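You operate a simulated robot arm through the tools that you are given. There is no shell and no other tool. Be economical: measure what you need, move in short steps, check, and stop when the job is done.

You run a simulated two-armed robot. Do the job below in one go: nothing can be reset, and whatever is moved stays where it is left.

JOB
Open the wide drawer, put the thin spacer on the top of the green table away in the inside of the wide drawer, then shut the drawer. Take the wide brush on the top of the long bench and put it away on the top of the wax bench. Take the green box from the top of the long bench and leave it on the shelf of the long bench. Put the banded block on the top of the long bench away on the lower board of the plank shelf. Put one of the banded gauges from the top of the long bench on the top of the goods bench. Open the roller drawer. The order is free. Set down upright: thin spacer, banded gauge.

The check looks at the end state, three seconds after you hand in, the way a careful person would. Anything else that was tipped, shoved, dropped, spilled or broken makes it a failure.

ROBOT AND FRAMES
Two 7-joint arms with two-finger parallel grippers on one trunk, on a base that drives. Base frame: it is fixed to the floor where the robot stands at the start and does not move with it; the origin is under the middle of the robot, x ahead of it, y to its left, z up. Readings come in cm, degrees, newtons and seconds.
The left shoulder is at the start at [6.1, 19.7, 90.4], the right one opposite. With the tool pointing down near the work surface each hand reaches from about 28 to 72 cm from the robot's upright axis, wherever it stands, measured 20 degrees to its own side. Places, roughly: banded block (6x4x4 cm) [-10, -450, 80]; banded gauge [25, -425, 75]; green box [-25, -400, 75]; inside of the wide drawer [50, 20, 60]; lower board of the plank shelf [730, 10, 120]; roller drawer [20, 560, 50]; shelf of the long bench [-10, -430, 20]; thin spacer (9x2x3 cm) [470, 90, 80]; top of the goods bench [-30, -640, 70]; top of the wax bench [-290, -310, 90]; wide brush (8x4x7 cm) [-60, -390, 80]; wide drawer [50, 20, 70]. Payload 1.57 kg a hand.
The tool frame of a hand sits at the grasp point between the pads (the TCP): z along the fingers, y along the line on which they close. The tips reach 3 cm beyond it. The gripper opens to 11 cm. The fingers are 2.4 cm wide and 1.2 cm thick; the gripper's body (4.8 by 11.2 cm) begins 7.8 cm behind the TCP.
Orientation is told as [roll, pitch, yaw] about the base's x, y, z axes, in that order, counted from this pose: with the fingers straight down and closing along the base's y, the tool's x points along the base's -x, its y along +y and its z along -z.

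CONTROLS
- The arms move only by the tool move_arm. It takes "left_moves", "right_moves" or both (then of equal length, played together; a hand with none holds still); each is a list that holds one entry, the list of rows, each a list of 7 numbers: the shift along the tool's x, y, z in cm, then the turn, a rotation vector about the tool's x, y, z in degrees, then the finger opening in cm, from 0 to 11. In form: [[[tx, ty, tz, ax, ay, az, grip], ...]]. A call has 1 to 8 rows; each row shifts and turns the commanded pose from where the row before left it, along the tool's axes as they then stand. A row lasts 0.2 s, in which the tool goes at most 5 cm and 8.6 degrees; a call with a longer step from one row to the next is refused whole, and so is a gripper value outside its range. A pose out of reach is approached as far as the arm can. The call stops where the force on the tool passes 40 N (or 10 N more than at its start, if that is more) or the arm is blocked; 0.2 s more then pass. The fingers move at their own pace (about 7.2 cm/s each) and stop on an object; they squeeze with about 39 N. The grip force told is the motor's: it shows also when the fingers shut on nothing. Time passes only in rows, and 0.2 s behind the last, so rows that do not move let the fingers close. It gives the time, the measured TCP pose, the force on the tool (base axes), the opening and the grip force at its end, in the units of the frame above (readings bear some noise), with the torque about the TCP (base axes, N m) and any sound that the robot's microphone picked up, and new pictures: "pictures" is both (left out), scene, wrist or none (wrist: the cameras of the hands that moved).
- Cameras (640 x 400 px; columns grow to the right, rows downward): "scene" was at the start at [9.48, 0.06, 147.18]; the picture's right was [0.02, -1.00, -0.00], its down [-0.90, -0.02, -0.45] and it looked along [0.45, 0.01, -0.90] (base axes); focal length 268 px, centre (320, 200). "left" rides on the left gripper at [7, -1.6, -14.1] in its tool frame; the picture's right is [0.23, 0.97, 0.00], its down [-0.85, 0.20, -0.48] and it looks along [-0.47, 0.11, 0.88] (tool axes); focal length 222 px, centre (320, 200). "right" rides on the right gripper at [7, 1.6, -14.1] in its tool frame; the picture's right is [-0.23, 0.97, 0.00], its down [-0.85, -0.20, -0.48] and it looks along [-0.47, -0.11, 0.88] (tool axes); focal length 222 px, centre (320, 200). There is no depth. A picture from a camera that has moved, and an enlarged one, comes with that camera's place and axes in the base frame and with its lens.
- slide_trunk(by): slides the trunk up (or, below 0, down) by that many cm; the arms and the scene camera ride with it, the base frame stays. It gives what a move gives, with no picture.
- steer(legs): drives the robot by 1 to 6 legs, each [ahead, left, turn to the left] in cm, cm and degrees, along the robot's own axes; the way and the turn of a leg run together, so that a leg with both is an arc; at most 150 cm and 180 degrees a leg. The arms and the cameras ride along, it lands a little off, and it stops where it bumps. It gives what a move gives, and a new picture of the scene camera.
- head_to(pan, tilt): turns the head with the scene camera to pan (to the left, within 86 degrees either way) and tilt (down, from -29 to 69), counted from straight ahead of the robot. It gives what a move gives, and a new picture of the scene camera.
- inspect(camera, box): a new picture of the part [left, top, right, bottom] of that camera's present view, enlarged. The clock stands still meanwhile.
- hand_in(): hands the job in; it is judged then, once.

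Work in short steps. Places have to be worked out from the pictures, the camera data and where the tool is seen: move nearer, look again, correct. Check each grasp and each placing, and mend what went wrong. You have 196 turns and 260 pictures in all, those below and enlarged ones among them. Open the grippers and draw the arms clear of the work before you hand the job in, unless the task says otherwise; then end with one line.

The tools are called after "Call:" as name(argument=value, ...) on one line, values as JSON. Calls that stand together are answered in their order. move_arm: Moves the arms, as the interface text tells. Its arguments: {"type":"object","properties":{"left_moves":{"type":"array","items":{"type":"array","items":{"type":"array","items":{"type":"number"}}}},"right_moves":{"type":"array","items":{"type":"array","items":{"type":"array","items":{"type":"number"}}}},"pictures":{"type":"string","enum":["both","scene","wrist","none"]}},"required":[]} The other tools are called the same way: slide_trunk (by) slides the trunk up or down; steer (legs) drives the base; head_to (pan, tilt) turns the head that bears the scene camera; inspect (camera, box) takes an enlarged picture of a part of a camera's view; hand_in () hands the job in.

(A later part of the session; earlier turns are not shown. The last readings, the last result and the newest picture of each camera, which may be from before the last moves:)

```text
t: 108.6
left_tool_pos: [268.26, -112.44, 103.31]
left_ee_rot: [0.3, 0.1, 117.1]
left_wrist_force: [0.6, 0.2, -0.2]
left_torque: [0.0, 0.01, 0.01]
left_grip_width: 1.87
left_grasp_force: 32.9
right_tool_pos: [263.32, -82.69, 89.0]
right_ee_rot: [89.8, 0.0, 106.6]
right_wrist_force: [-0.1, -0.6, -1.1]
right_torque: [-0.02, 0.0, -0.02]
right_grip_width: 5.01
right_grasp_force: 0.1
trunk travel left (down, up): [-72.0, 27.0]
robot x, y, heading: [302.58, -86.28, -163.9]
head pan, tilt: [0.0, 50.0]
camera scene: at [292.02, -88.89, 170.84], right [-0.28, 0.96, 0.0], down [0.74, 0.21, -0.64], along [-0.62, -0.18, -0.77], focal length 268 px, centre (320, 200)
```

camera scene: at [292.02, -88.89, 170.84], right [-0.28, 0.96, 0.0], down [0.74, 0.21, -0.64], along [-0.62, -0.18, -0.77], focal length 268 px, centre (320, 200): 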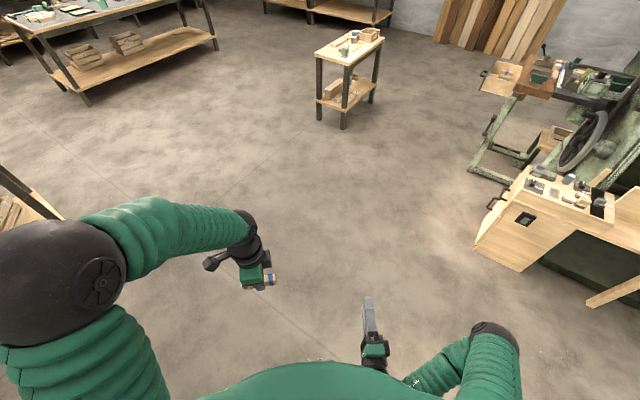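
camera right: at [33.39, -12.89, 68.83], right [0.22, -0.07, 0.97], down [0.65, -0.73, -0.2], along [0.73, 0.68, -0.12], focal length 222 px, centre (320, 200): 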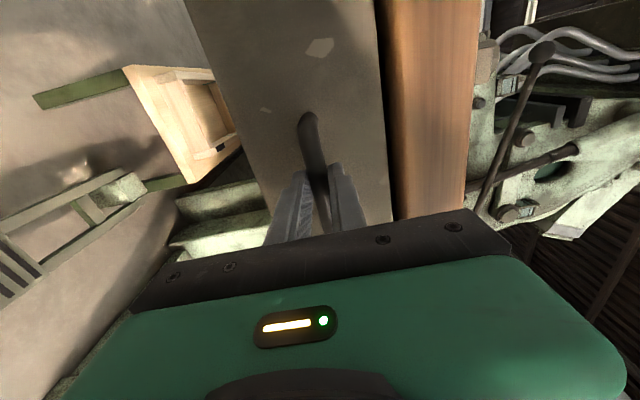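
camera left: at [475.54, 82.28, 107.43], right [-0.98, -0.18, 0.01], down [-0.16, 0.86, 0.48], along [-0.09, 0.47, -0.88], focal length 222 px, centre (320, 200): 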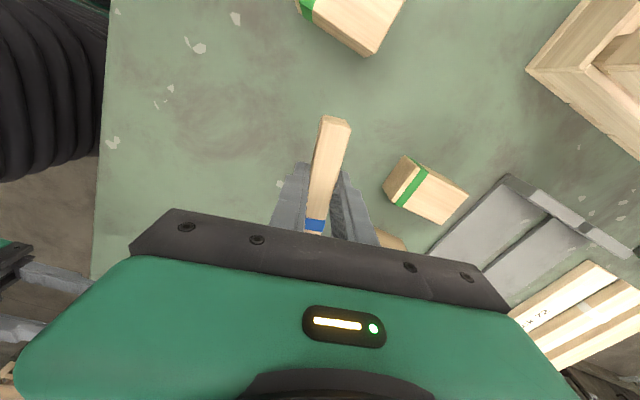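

The spacer is held securely. I'll drive to about (35, -75), face the drawer, and turn the left hand so the spacer lies along the drawer's depth.

Call:
steer(legs=[[0, 0, -18.5], [150, 0, 0], [118, 0, 0], [0, 0, -106.5]])

Call:
move_arm(left_moves=[[[0, 0, 0, 0, 0, -8, 0], [0, 0, 0, 0, 0, -8, 0], [0, 0, 0, 0, 0, -8, 0], [0, 0, 0, 0, 0, -8, 0], [0, 0, 0, 0, 0, -8, 0], [0, 0, 0, 0, 0, -8, 0], [0, 0, 0, 0, 0, -8, 0], [0, 0, 0, 0, 0, -8, 0]]], pictures="none")

```text
t: 127.1
left_tool_pos: [34.15, -27.82, 103.24]
left_ee_rot: [0.4, 0.1, -9.8]
left_wrist_force: [0.1, 0.0, -0.4]
left_torque: [0.03, 0.0, 0.01]
left_grip_width: 1.87
left_grasp_force: 33.0
right_tool_pos: [60.95, -41.8, 89.11]
right_ee_rot: [89.9, 0.0, -20.3]
right_wrist_force: [0.5, -1.3, -0.1]
right_torque: [0.01, 0.0, 0.0]
right_grip_width: 4.99
right_grasp_force: 0.0
trunk travel left (down, up): [-72.0, 27.0]
robot x, y, heading: [34.63, -71.24, 69.3]
head pan, tilt: [0.0, 50.0]
camera scene: at [38.75, -60.93, 170.83], right [0.94, -0.35, 0.0], down [-0.27, -0.72, -0.64], along [0.23, 0.6, -0.77], focal length 268 px, centre (320, 200)
```

scene: 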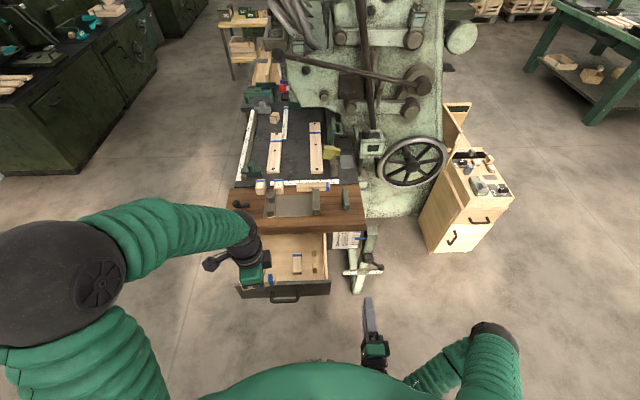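

```text
t: 128.9
left_tool_pos: [34.18, -27.89, 103.34]
left_ee_rot: [0.2, -0.2, 54.3]
left_wrist_force: [0.2, -0.5, 0.2]
left_torque: [0.0, -0.03, -0.03]
left_grip_width: 1.88
left_grasp_force: 32.7
right_tool_pos: [60.94, -41.78, 89.08]
right_ee_rot: [89.9, 0.0, -20.5]
right_wrist_force: [0.1, -0.2, -0.7]
right_torque: [0.0, -0.01, -0.01]
right_grip_width: 5.02
right_grasp_force: 0.1
trunk travel left (down, up): [-72.0, 27.0]
robot x, y, heading: [35.2, -70.95, 69.4]
head pan, tilt: [0.0, 50.0]
```

Lined up well. I'll drive 6 cm forward, finish the turn and move the spacer over the gap in the drawer, still high.

Call:
steer(legs=[[6, 0, 1.5]])

Call:
move_arm(left_moves=[[[0, 0, 0, 0, 0, -8, 0], [0, 0, 0, 0, 0, -7, 0], [-4.5, 0.2, 0, 0, 0, 0, 0], [-4.5, 0.2, 0, 0, 0, 0, 0], [-4.5, 0.2, 0, 0, 0, 0, 0], [-4, 0, 4, 0, 0, 0, 0], [0, 0, 4, 0, 0, 0, 0], [0, 0, 4, 0, 0, 0, 0]]], pictures="both")

```text
t: 129.9
left_tool_pos: [35.0, -22.82, 103.35]
left_ee_rot: [0.3, -0.6, 55.6]
left_wrist_force: [0.4, -0.2, -0.1]
left_torque: [0.02, -0.01, -0.01]
left_grip_width: 1.85
left_grasp_force: 32.5
right_tool_pos: [62.18, -35.99, 89.16]
right_ee_rot: [90.2, 0.0, -18.9]
right_wrist_force: [-0.5, -0.2, 0.3]
right_torque: [-0.04, -0.01, 0.02]
right_grip_width: 5.0
right_grasp_force: 0.1
trunk travel left (down, up): [-72.0, 27.0]
robot x, y, heading: [36.68, -65.64, 70.5]
head pan, tilt: [0.0, 50.0]
camera scene: at [40.31, -56.11, 170.9], right [0.94, -0.33, 0.0], down [-0.25, -0.72, -0.65], along [0.21, 0.61, -0.76], focal length 268 px, centre (320, 200)
```

scene: 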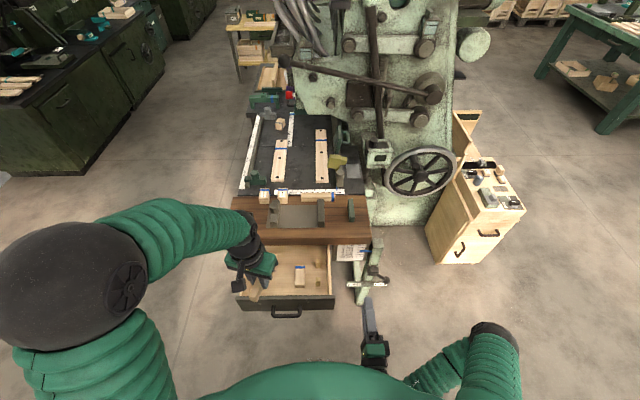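

```text
refused: row 6 steps farther than a row can; nothing moved
```

That row was too long, so I'll resend it with smaller steps.

Call:
move_arm(left_moves=[[[0, 0, 0, 0, 0, -8, 0], [0, 0, 0, 0, 0, -7, 0], [-4.8, -0.1, 0, 0, 0, 0, 0], [-4.8, -0.1, 0, 0, 0, 0, 0], [-4.8, -0.1, 0, 0, 0, 0, 0], [-4.8, -0.1, 0, 0, 0, 0, 0], [0, 0, 4, 0, 0, 0, 0], [0, 0, 4, 0, 0, 0, 0]]], pictures="both")

```text
t: 131.7
left_tool_pos: [41.96, -4.44, 95.35]
left_ee_rot: [0.1, -0.4, 70.6]
left_wrist_force: [0.1, -0.6, -0.7]
left_torque: [-0.05, 0.01, 0.02]
left_grip_width: 1.88
left_grasp_force: 33.3
right_tool_pos: [62.2, -35.5, 89.0]
right_ee_rot: [89.9, 0.0, -19.0]
right_wrist_force: [0.4, 0.8, 0.3]
right_torque: [0.0, 0.0, -0.01]
right_grip_width: 5.03
right_grasp_force: 0.0
trunk travel left (down, up): [-72.0, 27.0]
robot x, y, heading: [36.86, -65.23, 70.9]
head pan, tilt: [0.0, 50.0]
camera scene: at [40.63, -55.04, 170.82], right [0.94, -0.33, 0.0], down [-0.25, -0.72, -0.64], along [0.21, 0.6, -0.77], focal length 268 px, centre (320, 200)
camera left: at [41.04, -11.5, 109.43], right [-0.99, 0.11, 0.0], down [0.1, 0.87, 0.48], along [0.05, 0.48, -0.88], focal length 222 px, centre (320, 200)
```

scene: 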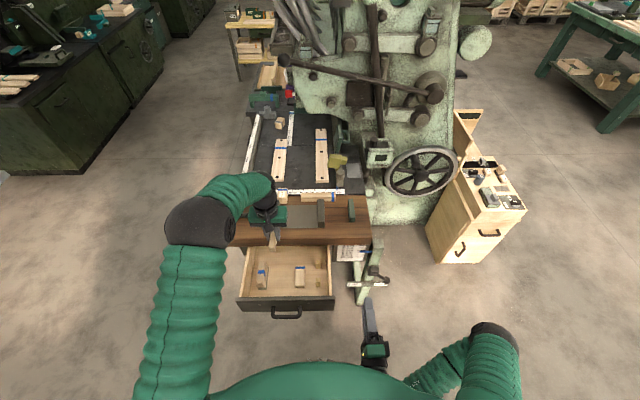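
left: 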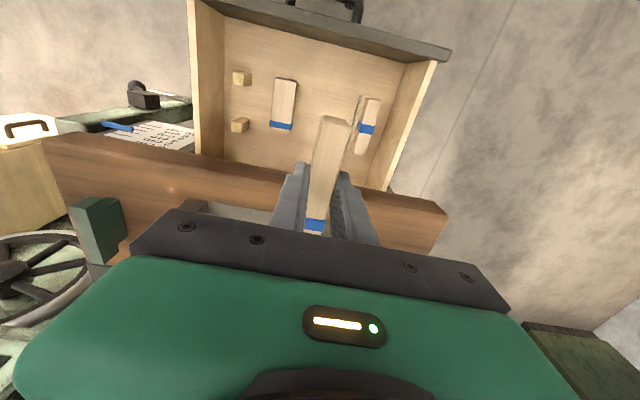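

The drawer interior is clear below. The counter edge is only about 6 cm behind, so I'll shift 4 cm toward the drawer front and centre between the blocks before going down.

Call:
move_arm(left_moves=[[[4.2, 1.35, 0, 0, 0, 0, 0], [0, 0, 4.5, 0, 0, 0, 0], [0, 0, 4.5, 0, 0, 0, 0], [0, 0, 4.5, 0, 0, 0, 0], [0, 0, 4.5, 0, 0, 0, 0], [0, 0, 4, 0, 0, 0, 0]]], pictures="both")

```text
t: 133.1
left_tool_pos: [39.17, -7.77, 73.36]
left_ee_rot: [0.1, -0.3, 70.6]
left_wrist_force: [0.2, 0.0, -0.9]
left_torque: [0.06, -0.02, 0.04]
left_grip_width: 1.87
left_grasp_force: 33.5
right_tool_pos: [62.27, -35.56, 88.97]
right_ee_rot: [89.9, 0.0, -19.0]
right_wrist_force: [-0.1, 0.5, -0.4]
right_torque: [0.02, -0.02, 0.02]
right_grip_width: 5.02
right_grasp_force: 0.0
trunk travel left (down, up): [-72.0, 27.0]
robot x, y, heading: [36.88, -65.44, 70.7]
head pan, tilt: [0.0, 50.0]
camera scene: at [40.62, -54.96, 170.81], right [0.94, -0.33, 0.0], down [-0.25, -0.72, -0.64], along [0.21, 0.6, -0.77], focal length 268 px, centre (320, 200)
camera left: at [38.41, -14.82, 87.57], right [-0.99, 0.11, 0.0], down [0.1, 0.87, 0.48], along [0.05, 0.48, -0.88], focal length 222 px, centre (320, 200)
```

scene: 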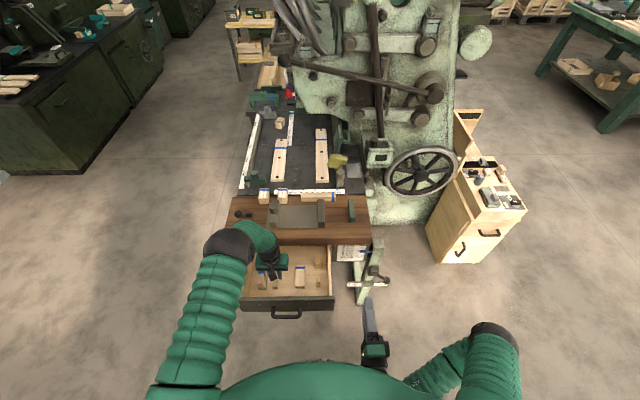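
left: 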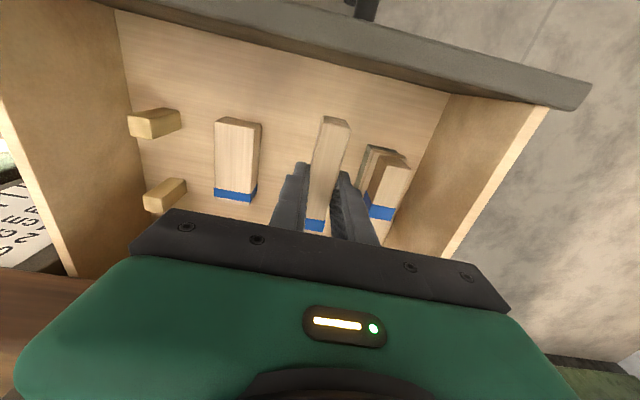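

The gap between the blocks is about 10 cm and I'm 1 cm off centre. I'll shift by that and lower gently until contact.

Call:
move_arm(left_moves=[[[0, -1, 0, 0, 0, 0, 0], [0, 0, 3, 0, 0, 0, 0], [0, 0, 1.5, 0, 0, 0, 0], [0, 0, 1, 0, 0, 0, 0], [0, 0, 1, 0, 0, 0, 0], [0, 0, 1, 0, 0, 0, 0], [0, 0, 0.7, 0, 0, 0, 0]]], pictures="wrist")

```text
t: 134.7
left_tool_pos: [40.23, -7.79, 65.65]
left_ee_rot: [0.2, -0.9, 70.6]
left_wrist_force: [-3.0, 0.8, 31.8]
left_torque: [-0.39, 0.17, -0.01]
left_grip_width: 1.87
left_grasp_force: 32.8
right_tool_pos: [62.26, -35.85, 89.12]
right_ee_rot: [90.1, 0.1, -18.9]
right_wrist_force: [-0.5, -0.5, 0.1]
right_torque: [0.03, -0.01, 0.02]
right_grip_width: 5.0
right_grasp_force: 0.1
trunk travel left (down, up): [-72.0, 27.0]
robot x, y, heading: [36.99, -65.2, 70.6]
head pan, tilt: [0.0, 50.0]
camera left: at [39.42, -15.08, 79.75], right [-0.99, 0.11, 0.0], down [0.1, 0.87, 0.49], along [0.05, 0.49, -0.87], focal length 222 px, centre (320, 200)
```

left: 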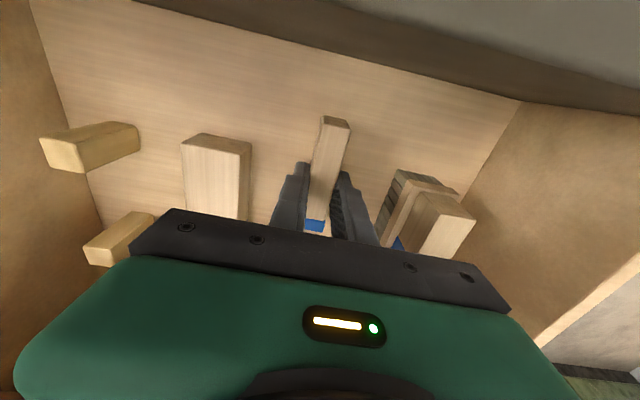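

The spacer is on the drawer floor (32 N). I'll ease off, open to 4 cm and rise.

Call:
move_arm(left_moves=[[[0, 0, -0.2, 0, 0, 0, 0], [0, 0, 0, 0, 0, 0, 4], [0, 0, 0, 0, 0, 0, 4], [0, 0, -2, 0, 0, 0, 4], [0, 0, -4, 0, 0, 0, 4], [0, 0, -4.5, 0, 0, 0, 4], [0, 0, -4.5, 0, 0, 0, 4], [0, 0, -4.5, 0, 0, 0, 4]]], pictures="wrist")

```text
t: 136.5
left_tool_pos: [39.9, -8.17, 84.92]
left_ee_rot: [0.1, -0.3, 70.5]
left_wrist_force: [-0.5, -1.3, 0.2]
left_torque: [0.03, 0.02, 0.04]
left_grip_width: 3.98
left_grasp_force: 0.0
right_tool_pos: [62.27, -35.79, 89.14]
right_ee_rot: [90.0, 0.1, -19.0]
right_wrist_force: [-0.4, 0.1, 0.3]
right_torque: [-0.02, -0.02, 0.0]
right_grip_width: 5.0
right_grasp_force: 0.2
trunk travel left (down, up): [-72.0, 27.0]
robot x, y, heading: [37.22, -65.45, 70.8]
head pan, tilt: [0.0, 50.0]
camera left: at [39.12, -15.22, 99.05], right [-0.99, 0.11, 0.0], down [0.1, 0.87, 0.48], along [0.05, 0.48, -0.88], focal length 222 px, centre (320, 200)
```

left: 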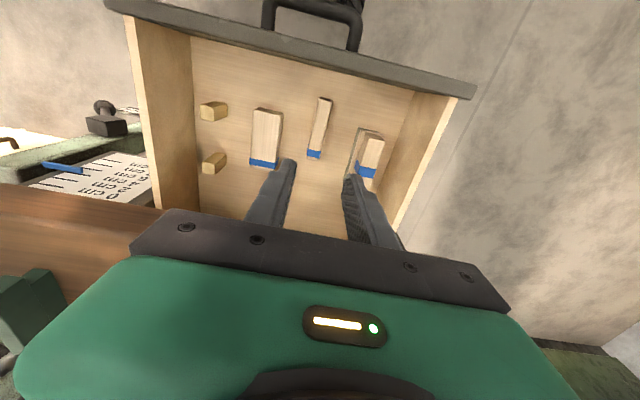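

The spacer stands in the drawer, undisturbed. I'll retract the left arm, then move the base so the right hand lines up with the handle again.

Call:
move_arm(left_moves=[[[0, 0, -5, 0, 0, 0, 4], [0, 0, -5, 0, 0, 0, 4], [0, 0, -5, 0, 0, 0, 4], [4.5, 0, 0, 0, 0, 0, 4], [4.5, 0, 0, 0, 0, 0, 4], [4.5, 0, 0, 0, 0, 0, 4], [4.5, 0, 0, 0, 0, 0, 4], [3, 0, 0, 0, 0, 0, 4]]], pictures="none")

Call:
steer(legs=[[-12, 0, 0], [0, 27, 0]])

Call:
slide_trunk(by=-22)

```text
t: 138.3
left_tool_pos: [32.96, -28.1, 99.79]
left_ee_rot: [0.1, -0.4, 70.6]
left_wrist_force: [0.2, 0.3, -0.4]
left_torque: [0.0, -0.03, -0.02]
left_grip_width: 3.98
left_grasp_force: 0.1
right_tool_pos: [62.15, -35.66, 89.06]
right_ee_rot: [89.9, 0.0, -19.0]
right_wrist_force: [0.4, 0.2, 0.1]
right_torque: [0.03, 0.01, -0.03]
right_grip_width: 5.03
right_grasp_force: 0.1
trunk travel left (down, up): [-72.0, 27.0]
robot x, y, heading: [37.18, -65.73, 70.9]
head pan, tilt: [0.0, 50.0]
```

```text
t: 141.1
left_tool_pos: [4.44, -31.07, 99.96]
left_ee_rot: [0.6, -0.3, 70.7]
left_wrist_force: [0.0, 0.5, 0.5]
left_torque: [0.03, 0.05, -0.03]
left_grip_width: 4.0
left_grasp_force: 0.1
right_tool_pos: [33.59, -38.53, 88.93]
right_ee_rot: [89.9, 0.6, -18.8]
right_wrist_force: [-0.1, -0.7, -0.5]
right_torque: [0.01, 0.02, 0.05]
right_grip_width: 5.03
right_grasp_force: 0.1
trunk travel left (down, up): [-72.0, 27.0]
robot x, y, heading: [7.14, -68.26, 70.6]
head pan, tilt: [0.0, 50.0]
camera scene: at [12.81, -58.53, 170.82], right [0.94, -0.33, -0.01], down [-0.26, -0.72, -0.64], along [0.2, 0.61, -0.77], focal length 268 px, centre (320, 200)
```

scene: 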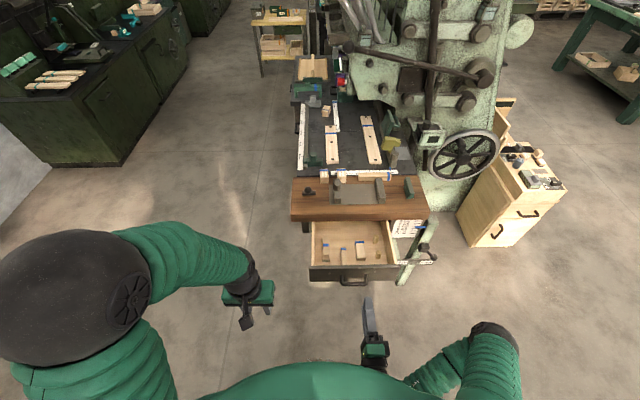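

```text
t: 143.4
left_tool_pos: [3.48, -30.83, 77.69]
left_ee_rot: [0.1, -0.4, 70.7]
left_wrist_force: [0.0, 0.0, -0.2]
left_torque: [0.01, -0.01, -0.02]
left_grip_width: 3.99
left_grasp_force: 0.0
right_tool_pos: [32.85, -38.22, 66.98]
right_ee_rot: [89.9, -0.1, -18.7]
right_wrist_force: [-0.9, -0.3, 0.0]
right_torque: [0.02, -0.01, 0.01]
right_grip_width: 5.01
right_grasp_force: 0.2
trunk travel left (down, up): [-50.0, 49.0]
robot x, y, heading: [7.7, -68.09, 70.7]
head pan, tilt: [0.0, 50.0]
```

The right hand is level with the handle and 15 cm short of it. I'll advance, grip and check.

Call:
move_arm(right_moves=[[[0.6, 0, 4, 0, 0, 0, 5], [0, 0, 4, 0, 0, 0, 5], [0, 0, 4, 0, 0, 0, 5], [0, 0, 2.5, 0, 0, 0, 5], [0, 0, 0, 0, 0, 0, 0], [0, 0, 0, 0, 0, 0, 0], [0, 0, 0, 0, 0, 0, 0]]], pictures="wrist")

```text
t: 145.0
left_tool_pos: [3.47, -30.87, 77.95]
left_ee_rot: [0.1, -0.4, 70.7]
left_wrist_force: [0.5, -0.2, 0.1]
left_torque: [0.04, 0.0, -0.03]
left_grip_width: 4.01
left_grasp_force: 0.0
right_tool_pos: [36.88, -24.48, 67.17]
right_ee_rot: [90.2, -0.1, -18.8]
right_wrist_force: [1.8, 1.0, 12.3]
right_torque: [0.4, -0.02, 0.14]
right_grip_width: 1.59
right_grasp_force: 31.4
trunk travel left (down, up): [-50.0, 49.0]
robot x, y, heading: [7.66, -68.05, 70.6]
head pan, tilt: [0.0, 50.0]
camera right: at [25.72, -35.75, 68.62], right [0.21, -0.08, 0.97], down [0.65, -0.73, -0.2], along [0.73, 0.68, -0.11], focal length 222 px, centre (320, 200)
```

right: 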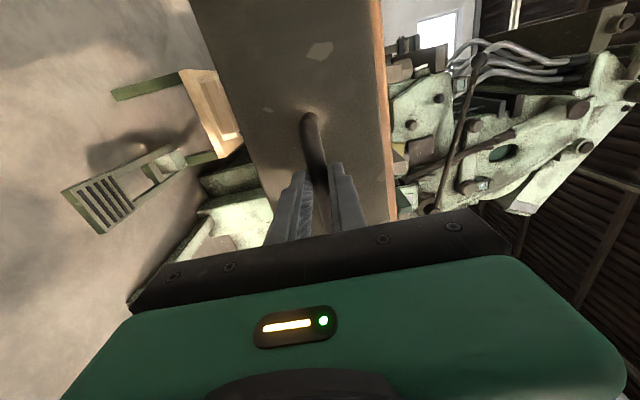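

Gripped. Now I'll push the drawer in slowly.

Call:
move_arm(right_moves=[[[0, 0, 2, 0, 0, 0, 0], [0, 0, 3, 0, 0, 0, 0], [0, 0, 3, 0, 0, 0, 0], [0, 0, 3, 0, 0, 0, 0], [0, 0, 3, 0, 0, 0, 0], [0, 0, 3, 0, 0, 0, 0], [0, 0, 3, 0, 0, 0, 0]]], pictures="scene")

```text
t: 146.6
left_tool_pos: [3.43, -30.87, 77.86]
left_ee_rot: [0.0, -0.4, 70.7]
left_wrist_force: [0.3, -0.4, 0.4]
left_torque: [0.0, -0.04, 0.0]
left_grip_width: 3.98
left_grasp_force: 0.1
right_tool_pos: [43.32, -5.58, 67.08]
right_ee_rot: [90.0, -0.1, -18.9]
right_wrist_force: [-3.0, 2.8, 7.6]
right_torque: [0.43, -0.12, 0.65]
right_grip_width: 1.59
right_grasp_force: 31.8
trunk travel left (down, up): [-50.0, 49.0]
robot x, y, heading: [7.98, -67.89, 70.7]
head pan, tilt: [0.0, 50.0]
camera scene: at [10.91, -57.91, 148.83], right [0.94, -0.33, 0.0], down [-0.25, -0.72, -0.64], along [0.21, 0.61, -0.77], focal length 268 px, centre (320, 200)
```

scene: 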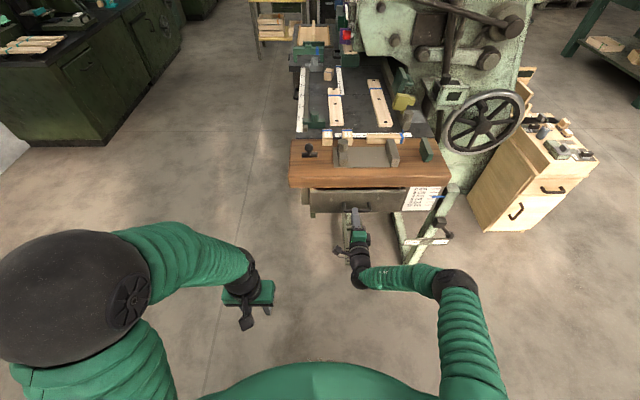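

Nearly shut. I'll push the last few centimetres in small steps until it stops.

Call:
move_arm(right_moves=[[[0, 0, 1.5, 0, 0, 0, 0], [0, 0, 1, 0, 0, 0, 0], [0, 0, 0.7, 0, 0, 0, 0], [0, 0, 0.7, 0, 0, 0, 0], [0, 0, 0.7, 0, 0, 0, 0], [0, 0, 0, 0, 0, 0, 0]]], pictures="scene")

```text
t: 147.8
left_tool_pos: [3.39, -31.29, 78.02]
left_ee_rot: [0.1, -0.5, 70.7]
left_wrist_force: [0.7, -0.2, -0.2]
left_torque: [0.01, -0.01, -0.01]
left_grip_width: 3.99
left_grasp_force: 0.0
right_tool_pos: [44.55, -1.9, 67.11]
right_ee_rot: [90.1, 0.0, -18.8]
right_wrist_force: [-5.7, -19.8, 13.3]
right_torque: [0.41, -0.03, -0.1]
right_grip_width: 1.55
right_grasp_force: 31.3
trunk travel left (down, up): [-50.0, 49.0]
robot x, y, heading: [7.5, -68.63, 70.9]
head pan, tilt: [0.0, 50.0]
stopped in row 5 (right hand): the force on the tool passed its limit at 90 N (the readings are from after the stop); the commanded pose is now the measured one
camera scene: at [10.86, -58.7, 148.9], right [0.94, -0.33, 0.0], down [-0.25, -0.72, -0.65], along [0.21, 0.61, -0.76], focal length 268 px, centre (320, 200)
```

scene: 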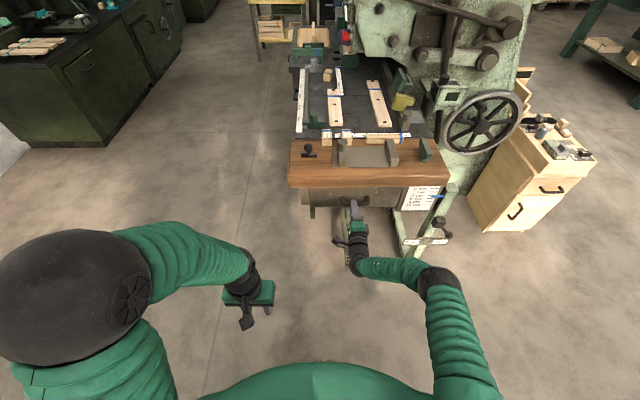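

It shut firmly. I'll release and withdraw, then strafe left into the aisle toward the roller drawer.

Call:
move_arm(right_moves=[[[0, 0, 0, 0, 0, 0, 5], [0, 0, 0, 0, 0, 0, 5], [0, 0, 0, 0, 0, 0, 5], [0, 0, -4, 0, 0, 0, 5], [0, 0, -5, 0, 0, 0, 5], [0, 0, -5, 0, 0, 0, 5], [0, 0, -5, 0, 0, 0, 5], [0, 0, -5, 0, 0, 0, 5]]], pictures="none")

Call:
steer(legs=[[-12, 0, 0], [0, 122, 0], [150, 0, 0], [60, 0, 0]])

Call:
head_to(pan=0, tilt=25)

```text
t: 149.6
left_tool_pos: [3.55, -30.81, 77.71]
left_ee_rot: [0.1, -0.4, 70.6]
left_wrist_force: [0.3, 0.2, 0.3]
left_torque: [0.0, -0.01, 0.0]
left_grip_width: 3.99
left_grasp_force: 0.0
right_tool_pos: [36.91, -24.57, 66.74]
right_ee_rot: [89.7, 0.0, -18.9]
right_wrist_force: [-0.8, 0.1, 0.2]
right_torque: [-0.02, 0.03, -0.01]
right_grip_width: 4.95
right_grasp_force: 0.0
trunk travel left (down, up): [-50.0, 49.0]
robot x, y, heading: [7.62, -68.42, 71.1]
head pan, tilt: [0.0, 50.0]
```

```text
t: 166.6
left_tool_pos: [-55.56, 196.68, 77.78]
left_ee_rot: [0.1, -0.4, 73.4]
left_wrist_force: [-0.5, -0.2, -0.3]
left_torque: [-0.01, 0.06, 0.0]
left_grip_width: 4.01
left_grasp_force: 0.0
right_tool_pos: [-22.63, 204.5, 66.71]
right_ee_rot: [89.8, -0.1, -15.9]
right_wrist_force: [-0.3, 0.7, 0.5]
right_torque: [0.01, -0.01, 0.01]
right_grip_width: 5.01
right_grasp_force: 0.0
trunk travel left (down, up): [-50.0, 49.0]
robot x, y, heading: [-49.59, 159.13, 73.6]
head pan, tilt: [0.0, 50.0]
camera scene: at [-46.6, 169.88, 148.82], right [0.96, -0.28, 0.0], down [-0.22, -0.74, -0.64], along [0.18, 0.61, -0.77], focal length 268 px, centre (320, 200)
```

scene: 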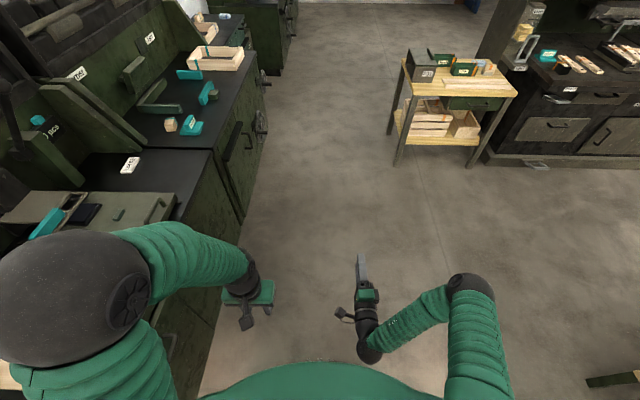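

```text
t: 167.4
left_tool_pos: [-55.61, 196.43, 77.85]
left_ee_rot: [-0.1, -0.3, 73.4]
left_wrist_force: [0.4, 0.2, -0.1]
left_torque: [0.02, 0.01, 0.03]
left_grip_width: 3.99
left_grasp_force: 0.0
right_tool_pos: [-22.43, 204.34, 66.77]
right_ee_rot: [89.6, 0.0, -16.0]
right_wrist_force: [-0.7, 0.1, -0.4]
right_torque: [-0.01, 0.02, -0.01]
right_grip_width: 5.03
right_grasp_force: 0.1
trunk travel left (down, up): [-50.0, 49.0]
robot x, y, heading: [-49.76, 159.16, 73.6]
head pan, tilt: [0.0, 25.0]
camera scene: at [-46.18, 171.29, 152.56], right [0.96, -0.28, 0.0], down [-0.12, -0.41, -0.91], along [0.26, 0.87, -0.43], focal length 268 px, centre (320, 200)
```

scene: 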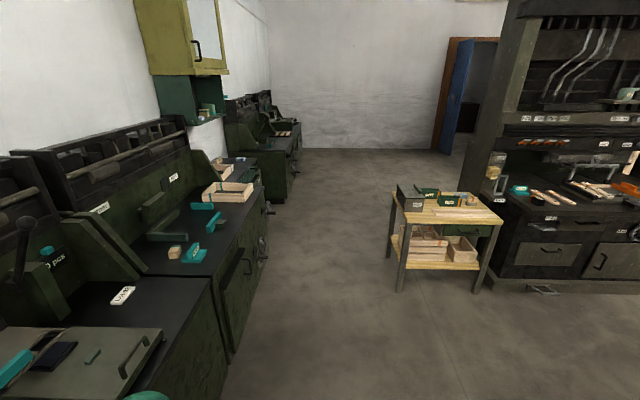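

The roller drawer should project near pixel (289, 150), at the far cabinet. I'll zoom in there.

Call:
inspect(camera="scene", box=[210, 80, 330, 215])

Call:
steer(legs=[[0, -14, -2], [130, 0, 0]])

```text
2.96 times, centred on (270, 148) of scene
camera zoom: at [-46.18, 171.29, 152.56], right [0.96, -0.28, 0.0], down [-0.12, -0.41, -0.91], along [0.26, 0.87, -0.43], focal length 796 px, centre (468, 356)
```

zoom: 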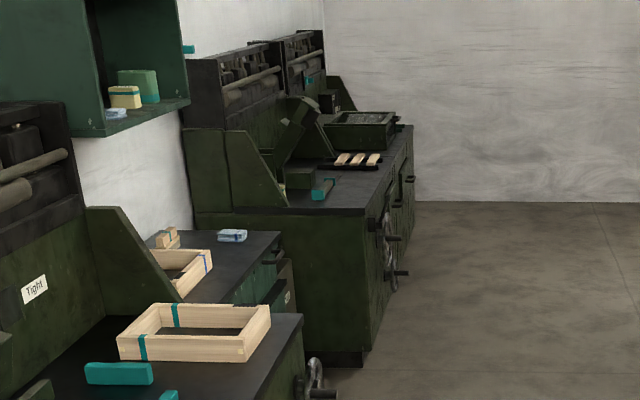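

```text
t: 174.9
left_tool_pos: [-0.22, 317.22, 77.8]
left_ee_rot: [0.2, -0.4, 71.9]
left_wrist_force: [0.7, -0.2, 0.8]
left_torque: [0.01, 0.0, 0.02]
left_grip_width: 4.02
left_grasp_force: 0.2
right_tool_pos: [32.79, 324.26, 66.69]
right_ee_rot: [89.6, 0.0, -17.5]
right_wrist_force: [0.8, 0.2, 0.0]
right_torque: [0.01, -0.01, -0.02]
right_grip_width: 4.99
right_grasp_force: 0.1
trunk travel left (down, up): [-50.0, 49.0]
robot x, y, heading: [4.98, 279.83, 72.1]
head pan, tilt: [0.0, 25.0]
camera scene: at [8.48, 291.75, 152.57], right [0.95, -0.31, 0.0], down [-0.13, -0.4, -0.91], along [0.28, 0.86, -0.42], focal length 268 px, centre (320, 200)
```

scene: 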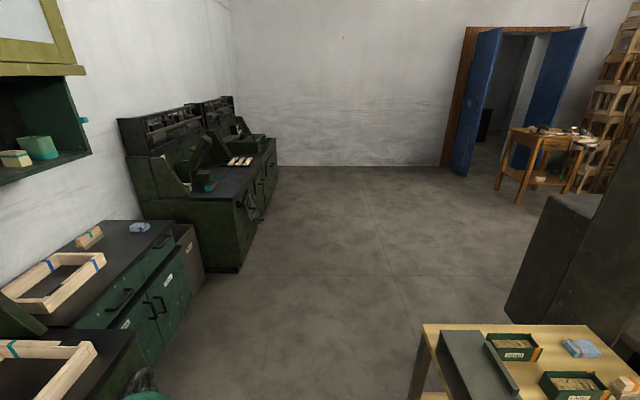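

I'll raise the trunk so the arms clear the trolley, then drive up to the far cabinet and face it.

Call:
slide_trunk(by=20)

Call:
steer(legs=[[0, 9, 0], [150, 0, 0], [0, -12, 0], [90, 0, 0], [0, 0, 88]])

Call:
head_to(pan=0, tilt=42)

```text
t: 177.1
left_tool_pos: [-0.21, 317.25, 97.88]
left_ee_rot: [0.1, -0.4, 71.9]
left_wrist_force: [-1.1, 0.5, -0.3]
left_torque: [0.01, -0.02, 0.02]
left_grip_width: 4.0
left_grasp_force: 0.2
right_tool_pos: [32.89, 324.32, 86.71]
right_ee_rot: [89.8, -0.1, -17.4]
right_wrist_force: [0.7, 0.2, 0.5]
right_torque: [0.02, -0.01, 0.0]
right_grip_width: 4.99
right_grasp_force: 0.0
trunk travel left (down, up): [-70.0, 29.0]
robot x, y, heading: [4.73, 279.9, 71.9]
head pan, tilt: [0.0, 25.0]
```

```text
t: 194.1
left_tool_pos: [45.55, 501.87, 97.88]
left_ee_rot: [0.1, -0.5, 159.2]
left_wrist_force: [0.1, 1.4, 0.1]
left_torque: [0.0, 0.02, 0.01]
left_grip_width: 4.02
left_grasp_force: 0.1
right_tool_pos: [39.94, 535.34, 86.95]
right_ee_rot: [89.8, 0.0, 69.8]
right_wrist_force: [0.5, 0.1, 0.5]
right_torque: [-0.01, 0.02, 0.02]
right_grip_width: 5.01
right_grasp_force: 0.0
trunk travel left (down, up): [-70.0, 29.0]
robot x, y, heading: [83.04, 505.01, 159.4]
head pan, tilt: [0.0, 25.0]
camera scene: at [71.23, 509.43, 172.57], right [0.35, 0.94, 0.0], down [0.4, -0.15, -0.91], along [-0.85, 0.32, -0.42], focal length 268 px, centre (320, 200)
```

scene: 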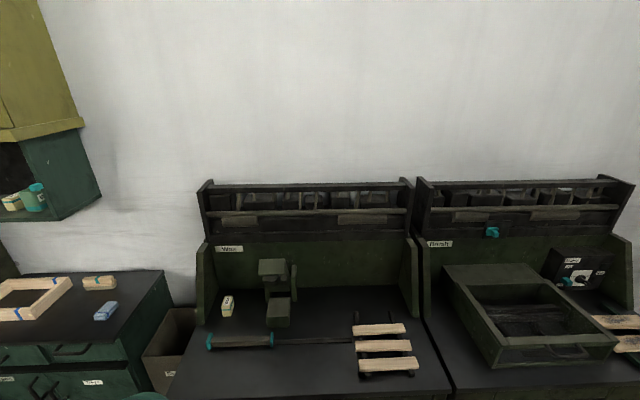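

```text
t: 194.9
left_tool_pos: [45.62, 501.93, 97.97]
left_ee_rot: [0.1, -0.5, 159.2]
left_wrist_force: [-0.2, 0.5, -0.3]
left_torque: [-0.01, -0.01, -0.01]
left_grip_width: 4.0
left_grasp_force: 0.1
right_tool_pos: [40.08, 535.4, 86.86]
right_ee_rot: [89.8, 0.0, 69.9]
right_wrist_force: [0.9, 0.4, -0.2]
right_torque: [0.03, 0.0, -0.01]
right_grip_width: 5.01
right_grasp_force: 0.1
trunk travel left (down, up): [-70.0, 29.0]
robot x, y, heading: [83.06, 505.03, 159.3]
head pan, tilt: [0.0, 42.0]
camera scene: at [72.02, 509.09, 169.95], right [0.35, 0.94, 0.0], down [0.63, -0.24, -0.74], along [-0.69, 0.26, -0.67], focal length 268 px, centre (320, 200)
```

scene: 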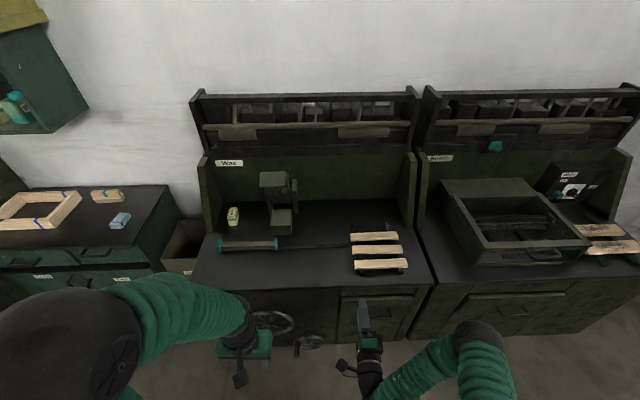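

The stated roller drawer position projects near (381, 290), a drawer front with a handle under the right half of this bench. I'll zoom in.

Call:
inspect(camera="scene", box=[200, 230, 600, 400])

Call:
steer(legs=[[-45, 0, 0]])

Call:
inspect(camera="scene", box=[220, 160, 520, 330])

```text
1.60 times, centred on (400, 315) of scene
camera zoom: at [72.02, 509.09, 169.95], right [0.35, 0.94, 0.0], down [0.63, -0.24, -0.74], along [-0.69, 0.26, -0.67], focal length 430 px, centre (192, 16)
```

zoom: 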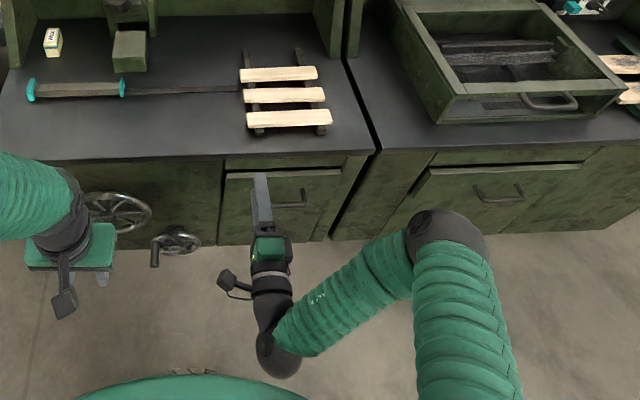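

```text
t: 197.6
left_tool_pos: [86.88, 485.97, 97.93]
left_ee_rot: [0.0, -0.6, 160.1]
left_wrist_force: [0.1, 0.4, -0.7]
left_torque: [0.01, -0.03, -0.03]
left_grip_width: 4.0
left_grasp_force: 0.0
right_tool_pos: [80.88, 519.49, 86.83]
right_ee_rot: [89.8, 0.0, 70.6]
right_wrist_force: [0.1, -0.1, 0.1]
right_torque: [0.0, 0.0, 0.0]
right_grip_width: 5.01
right_grasp_force: 0.0
trunk travel left (down, up): [-70.0, 29.0]
robot x, y, heading: [124.09, 489.64, 160.1]
head pan, tilt: [0.0, 42.0]
camera scene: at [113.15, 493.73, 169.93], right [0.34, 0.94, 0.0], down [0.63, -0.23, -0.74], along [-0.7, 0.25, -0.67], focal length 268 px, centre (320, 200)
```

scene: 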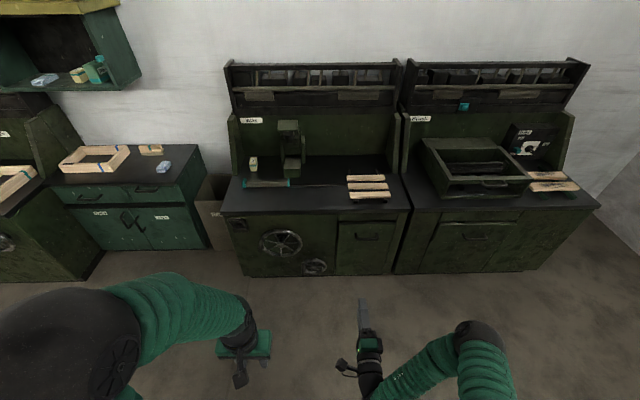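

```text
2.13 times, centred on (370, 245) of scene
camera zoom: at [113.15, 493.73, 169.93], right [0.34, 0.94, 0.0], down [0.63, -0.23, -0.74], along [-0.7, 0.25, -0.67], focal length 573 px, centre (213, 104)
```

zoom: 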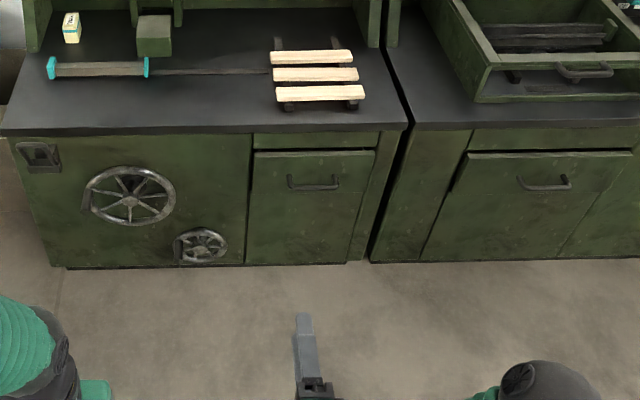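

The left front with its horizontal handle, near (28, 556, 44), matches the roller drawer. I'll lower the trunk and line the right hand up with it.

Call:
slide_trunk(by=-42)

Call:
steer(legs=[[38, -17.6, 0]])

Call:
move_arm(right_moves=[[[0, 0, 0.1, 0, 0, 0, 5]]], pictures="wrist")

```text
refused: -42 is not a number from -40 to 40
```

```text
t: 200.2
left_tool_pos: [56.83, 514.99, 97.97]
left_ee_rot: [0.0, -0.6, 160.4]
left_wrist_force: [-0.1, -0.5, 0.3]
left_torque: [0.0, -0.02, 0.03]
left_grip_width: 3.99
left_grasp_force: 0.0
right_tool_pos: [50.66, 548.44, 86.92]
right_ee_rot: [90.0, -0.1, 70.9]
right_wrist_force: [0.2, -0.2, -0.2]
right_torque: [-0.01, 0.05, -0.01]
right_grip_width: 5.01
right_grasp_force: 0.1
trunk travel left (down, up): [-70.0, 29.0]
robot x, y, heading: [94.13, 519.24, 160.3]
head pan, tilt: [0.0, 42.0]
camera scene: at [83.04, 522.66, 169.96], right [0.33, 0.94, 0.0], down [0.63, -0.22, -0.74], along [-0.7, 0.25, -0.67], focal length 268 px, centre (320, 200)
```

scene: 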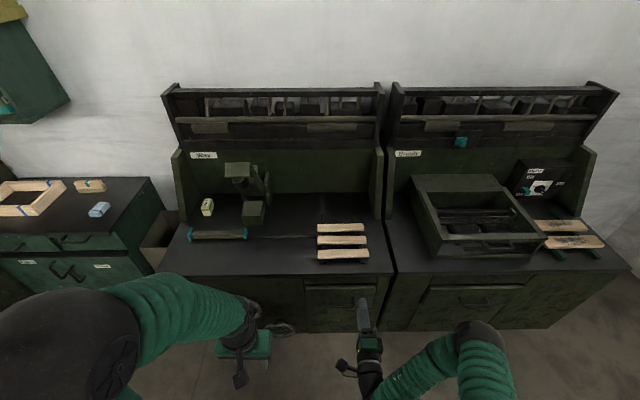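

```text
t: 200.6
left_tool_pos: [56.99, 515.19, 98.11]
left_ee_rot: [0.1, -0.7, 160.3]
left_wrist_force: [0.1, -0.3, -0.6]
left_torque: [0.01, -0.01, 0.02]
left_grip_width: 4.0
left_grasp_force: 0.1
right_tool_pos: [50.78, 548.75, 86.98]
right_ee_rot: [89.9, 0.0, 71.0]
right_wrist_force: [-0.5, -0.4, -0.2]
right_torque: [0.0, 0.02, 0.03]
right_grip_width: 4.99
right_grasp_force: 0.1
trunk travel left (down, up): [-70.0, 29.0]
robot x, y, heading: [93.98, 519.14, 160.5]
head pan, tilt: [0.0, 42.0]
camera right: at [61.76, 537.33, 88.46], right [0.07, 0.22, 0.97], down [0.73, 0.65, -0.2], along [-0.68, 0.73, -0.11], focal length 222 px, centre (320, 200)
```

right: 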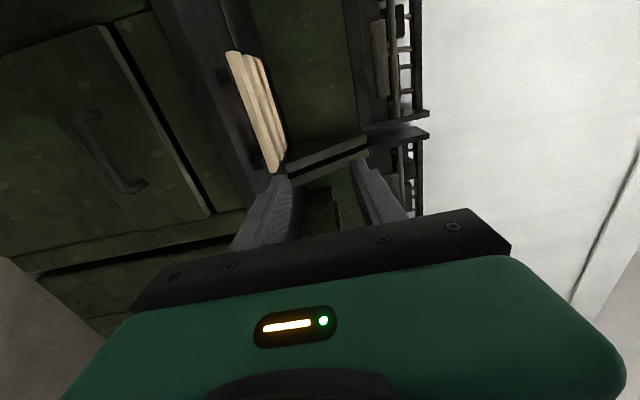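

Combining the views, the handle is near (33, 551, 55). I'll lower the trunk 32 cm and look again.

Call:
slide_trunk(by=-32)

Call:
move_arm(right_moves=[[[0, 0, 0.1, 0, 0, 0, 5]]], pictures="wrist")

```text
t: 203.7
left_tool_pos: [56.95, 515.19, 66.03]
left_ee_rot: [0.1, -0.6, 160.3]
left_wrist_force: [0.0, -0.8, -0.5]
left_torque: [0.01, 0.01, -0.01]
left_grip_width: 3.99
left_grasp_force: 0.1
right_tool_pos: [50.74, 548.55, 54.91]
right_ee_rot: [89.9, 0.0, 71.0]
right_wrist_force: [0.0, 1.2, 0.2]
right_torque: [-0.02, 0.0, 0.02]
right_grip_width: 5.01
right_grasp_force: 0.0
trunk travel left (down, up): [-38.0, 61.0]
robot x, y, heading: [94.15, 519.31, 160.5]
head pan, tilt: [0.0, 42.0]
```

```text
t: 204.1
left_tool_pos: [56.99, 515.0, 65.96]
left_ee_rot: [0.0, -0.6, 160.4]
left_wrist_force: [0.4, 0.1, 0.4]
left_torque: [0.01, -0.01, -0.01]
left_grip_width: 4.02
left_grasp_force: 0.1
right_tool_pos: [50.49, 548.61, 55.02]
right_ee_rot: [90.0, 0.0, 71.0]
right_wrist_force: [-0.3, 0.4, 0.5]
right_torque: [0.0, 0.0, 0.01]
right_grip_width: 5.0
right_grasp_force: 0.1
trunk travel left (down, up): [-38.0, 61.0]
robot x, y, heading: [93.91, 519.23, 160.6]
head pan, tilt: [0.0, 42.0]
camera right: at [61.61, 537.26, 56.46], right [0.07, 0.21, 0.97], down [0.73, 0.65, -0.2], along [-0.68, 0.73, -0.11], focal length 222 px, centre (320, 200)
```

right: 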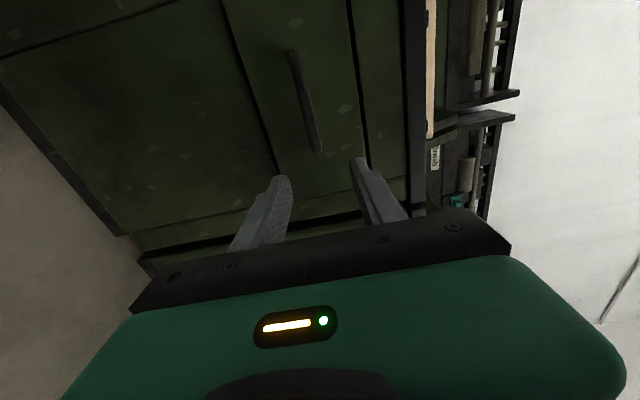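

The handle is at about (32.7, 549.6, 54), 17 cm ahead and 5 cm to the left. I'll line up and go halfway.

Call:
move_arm(right_moves=[[[2.5, -1, 2, 0, 0, 0, 5], [2.5, 0, 3, 0, 0, 0, 5], [0, 0, 3, 0, 0, 0, 5]]], pictures="wrist")

```text
t: 204.9
left_tool_pos: [56.89, 515.09, 65.92]
left_ee_rot: [0.0, -0.6, 160.5]
left_wrist_force: [-0.3, 0.1, -0.1]
left_torque: [0.01, 0.01, -0.03]
left_grip_width: 4.01
left_grasp_force: 0.0
right_tool_pos: [41.34, 546.6, 53.88]
right_ee_rot: [89.9, -0.1, 70.9]
right_wrist_force: [0.3, 0.6, -0.5]
right_torque: [0.0, 0.02, 0.02]
right_grip_width: 5.03
right_grasp_force: 0.1
trunk travel left (down, up): [-38.0, 61.0]
robot x, y, heading: [94.06, 518.66, 160.3]
head pan, tilt: [0.0, 42.0]
camera right: at [52.37, 535.18, 55.37], right [0.07, 0.21, 0.97], down [0.73, 0.65, -0.2], along [-0.68, 0.73, -0.11], focal length 222 px, centre (320, 200)
```

right: 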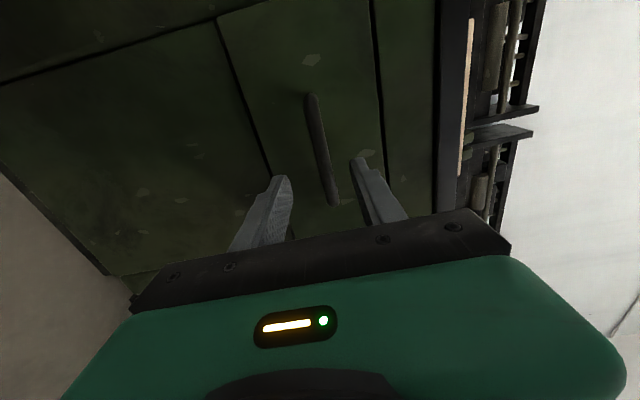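

Well aligned, about 9 cm to go. I'll advance and close on the handle.

Call:
move_arm(right_moves=[[[0, 0.2, 3, 0, 0, 0, 5], [0, 0, 3, 0, 0, 0, 5], [0, 0, 2, 0, 0, 0, 5], [0, 0, 0, 0, 0, 0, 0], [0, 0, 0, 0, 0, 0, 0], [0, 0, 0, 0, 0, 0, 0]]], pictures="wrist")

```text
t: 206.3
left_tool_pos: [56.87, 515.17, 66.05]
left_ee_rot: [0.1, -0.6, 160.5]
left_wrist_force: [-0.6, 0.2, 0.0]
left_torque: [-0.01, 0.01, 0.01]
left_grip_width: 3.99
left_grasp_force: 0.1
right_tool_pos: [33.78, 549.0, 53.9]
right_ee_rot: [90.0, -0.1, 71.0]
right_wrist_force: [-1.5, -0.1, 0.7]
right_torque: [-0.08, -0.01, -0.03]
right_grip_width: 1.58
right_grasp_force: 31.4
trunk travel left (down, up): [-38.0, 61.0]
robot x, y, heading: [94.03, 519.11, 160.3]
head pan, tilt: [0.0, 42.0]
camera right: at [44.85, 537.71, 55.53], right [0.07, 0.21, 0.97], down [0.73, 0.65, -0.2], along [-0.68, 0.73, -0.11], focal length 222 px, centre (320, 200)
```

right: 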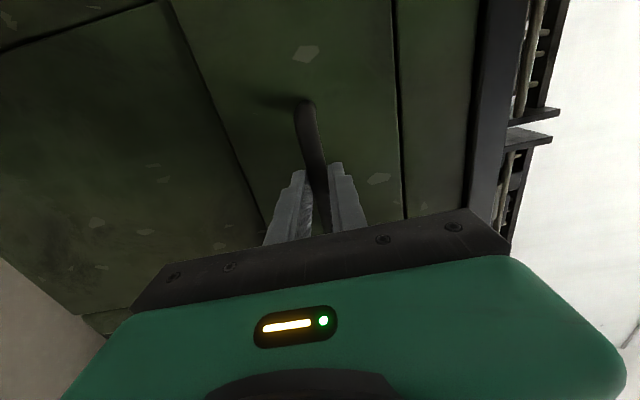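

Gripped at 1.58 cm. I'll pull straight back.

Call:
move_arm(right_moves=[[[0, 0, -1, 0, 0, 0, 0], [0, 0, -2, 0, 0, 0, 0], [0, 0, -3, 0, 0, 0, 0], [0, 0, -3, 0, 0, 0, 0], [0, 0, -3, 0, 0, 0, 0], [0, 0, -3, 0, 0, 0, 0], [0, 0, -3, 0, 0, 0, 0], [0, 0, -2, 0, 0, 0, 0]]], pictures="scene")

```text
t: 208.1
left_tool_pos: [56.95, 515.24, 65.9]
left_ee_rot: [0.2, -0.5, 160.4]
left_wrist_force: [-0.1, -1.0, -0.1]
left_torque: [0.0, 0.02, -0.02]
left_grip_width: 4.0
left_grasp_force: 0.1
right_tool_pos: [52.8, 542.71, 54.05]
right_ee_rot: [89.6, 0.0, 70.9]
right_wrist_force: [3.5, 7.9, -21.4]
right_torque: [-0.16, -0.5, -0.78]
right_grip_width: 1.58
right_grasp_force: 31.7
trunk travel left (down, up): [-38.0, 61.0]
robot x, y, heading: [94.31, 519.09, 160.8]
head pan, tilt: [0.0, 42.0]
camera scene: at [82.84, 523.31, 137.89], right [0.33, 0.94, 0.0], down [0.63, -0.23, -0.74], along [-0.7, 0.25, -0.67], focal length 268 px, centre (320, 200)
```

scene: 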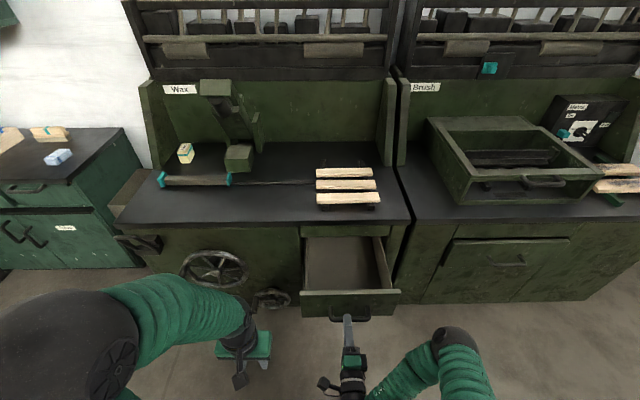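

It is open by 20 cm. I'll pull a little more until it stops.

Call:
move_arm(right_moves=[[[0, 0.3, -2, 0, 0, 0, 0], [0, 0, -2, 0, 0, 0, 0], [0, 0, -2, 0, 0, 0, 0]]], pictures="none")

```text
t: 208.9
left_tool_pos: [56.9, 515.27, 65.98]
left_ee_rot: [0.1, -0.6, 160.4]
left_wrist_force: [-0.5, 0.0, 0.4]
left_torque: [0.04, 0.01, 0.03]
left_grip_width: 3.98
left_grasp_force: 0.0
right_tool_pos: [58.35, 540.92, 53.94]
right_ee_rot: [89.7, -0.1, 70.6]
right_wrist_force: [7.4, 15.7, -28.6]
right_torque: [-0.3, -0.63, -0.91]
right_grip_width: 1.57
right_grasp_force: 31.1
trunk travel left (down, up): [-38.0, 61.0]
robot x, y, heading: [93.93, 518.86, 160.6]
head pan, tilt: [0.0, 42.0]
```

Open by 26 cm, which is plenty. I'll release and back off.

Call:
move_arm(right_moves=[[[0, -0.4, 0.3, 0, 0, 0, 0], [0, 0, 0, 0, 0, 0, 5], [0, 0, 0, 0, 0, 0, 5], [0, 0, 0, 0, 0, 0, 5], [0, 0, -2, 0, 0, 0, 5], [0, 0, -3, 0, 0, 0, 5], [0, 0, -2, 0, 0, 0, 5]]], pictures="none")

Call:
steer(legs=[[-20, 0, 0]])

```text
t: 210.5
left_tool_pos: [56.86, 515.06, 65.9]
left_ee_rot: [0.1, -0.6, 160.3]
left_wrist_force: [0.2, -0.2, 0.1]
left_torque: [0.0, 0.0, 0.01]
left_grip_width: 4.01
left_grasp_force: 0.2
right_tool_pos: [63.96, 540.13, 53.13]
right_ee_rot: [92.7, -4.1, 69.8]
right_wrist_force: [0.1, 0.6, -0.3]
right_torque: [-0.02, 0.03, 0.01]
right_grip_width: 5.0
right_grasp_force: 0.1
trunk travel left (down, up): [-38.0, 61.0]
robot x, y, heading: [93.95, 518.94, 160.6]
head pan, tilt: [0.0, 42.0]
```

```text
t: 212.1
left_tool_pos: [75.65, 508.54, 66.08]
left_ee_rot: [0.1, -0.7, 160.3]
left_wrist_force: [0.1, -1.4, -0.1]
left_torque: [0.03, 0.02, 0.0]
left_grip_width: 4.0
left_grasp_force: 0.2
right_tool_pos: [82.73, 533.51, 53.09]
right_ee_rot: [92.5, -4.3, 69.8]
right_wrist_force: [0.6, -0.2, -0.1]
right_torque: [-0.02, -0.02, -0.03]
right_grip_width: 5.04
right_grasp_force: 0.1
trunk travel left (down, up): [-38.0, 61.0]
robot x, y, heading: [112.48, 512.34, 160.6]
head pan, tilt: [0.0, 42.0]
camera scene: at [101.88, 516.33, 137.94], right [0.34, 0.94, 0.0], down [0.63, -0.23, -0.74], along [-0.7, 0.25, -0.67], focal length 268 px, centre (320, 200)
```

scene: 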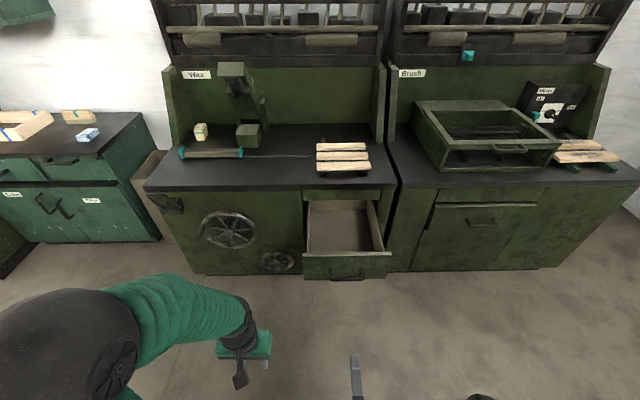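

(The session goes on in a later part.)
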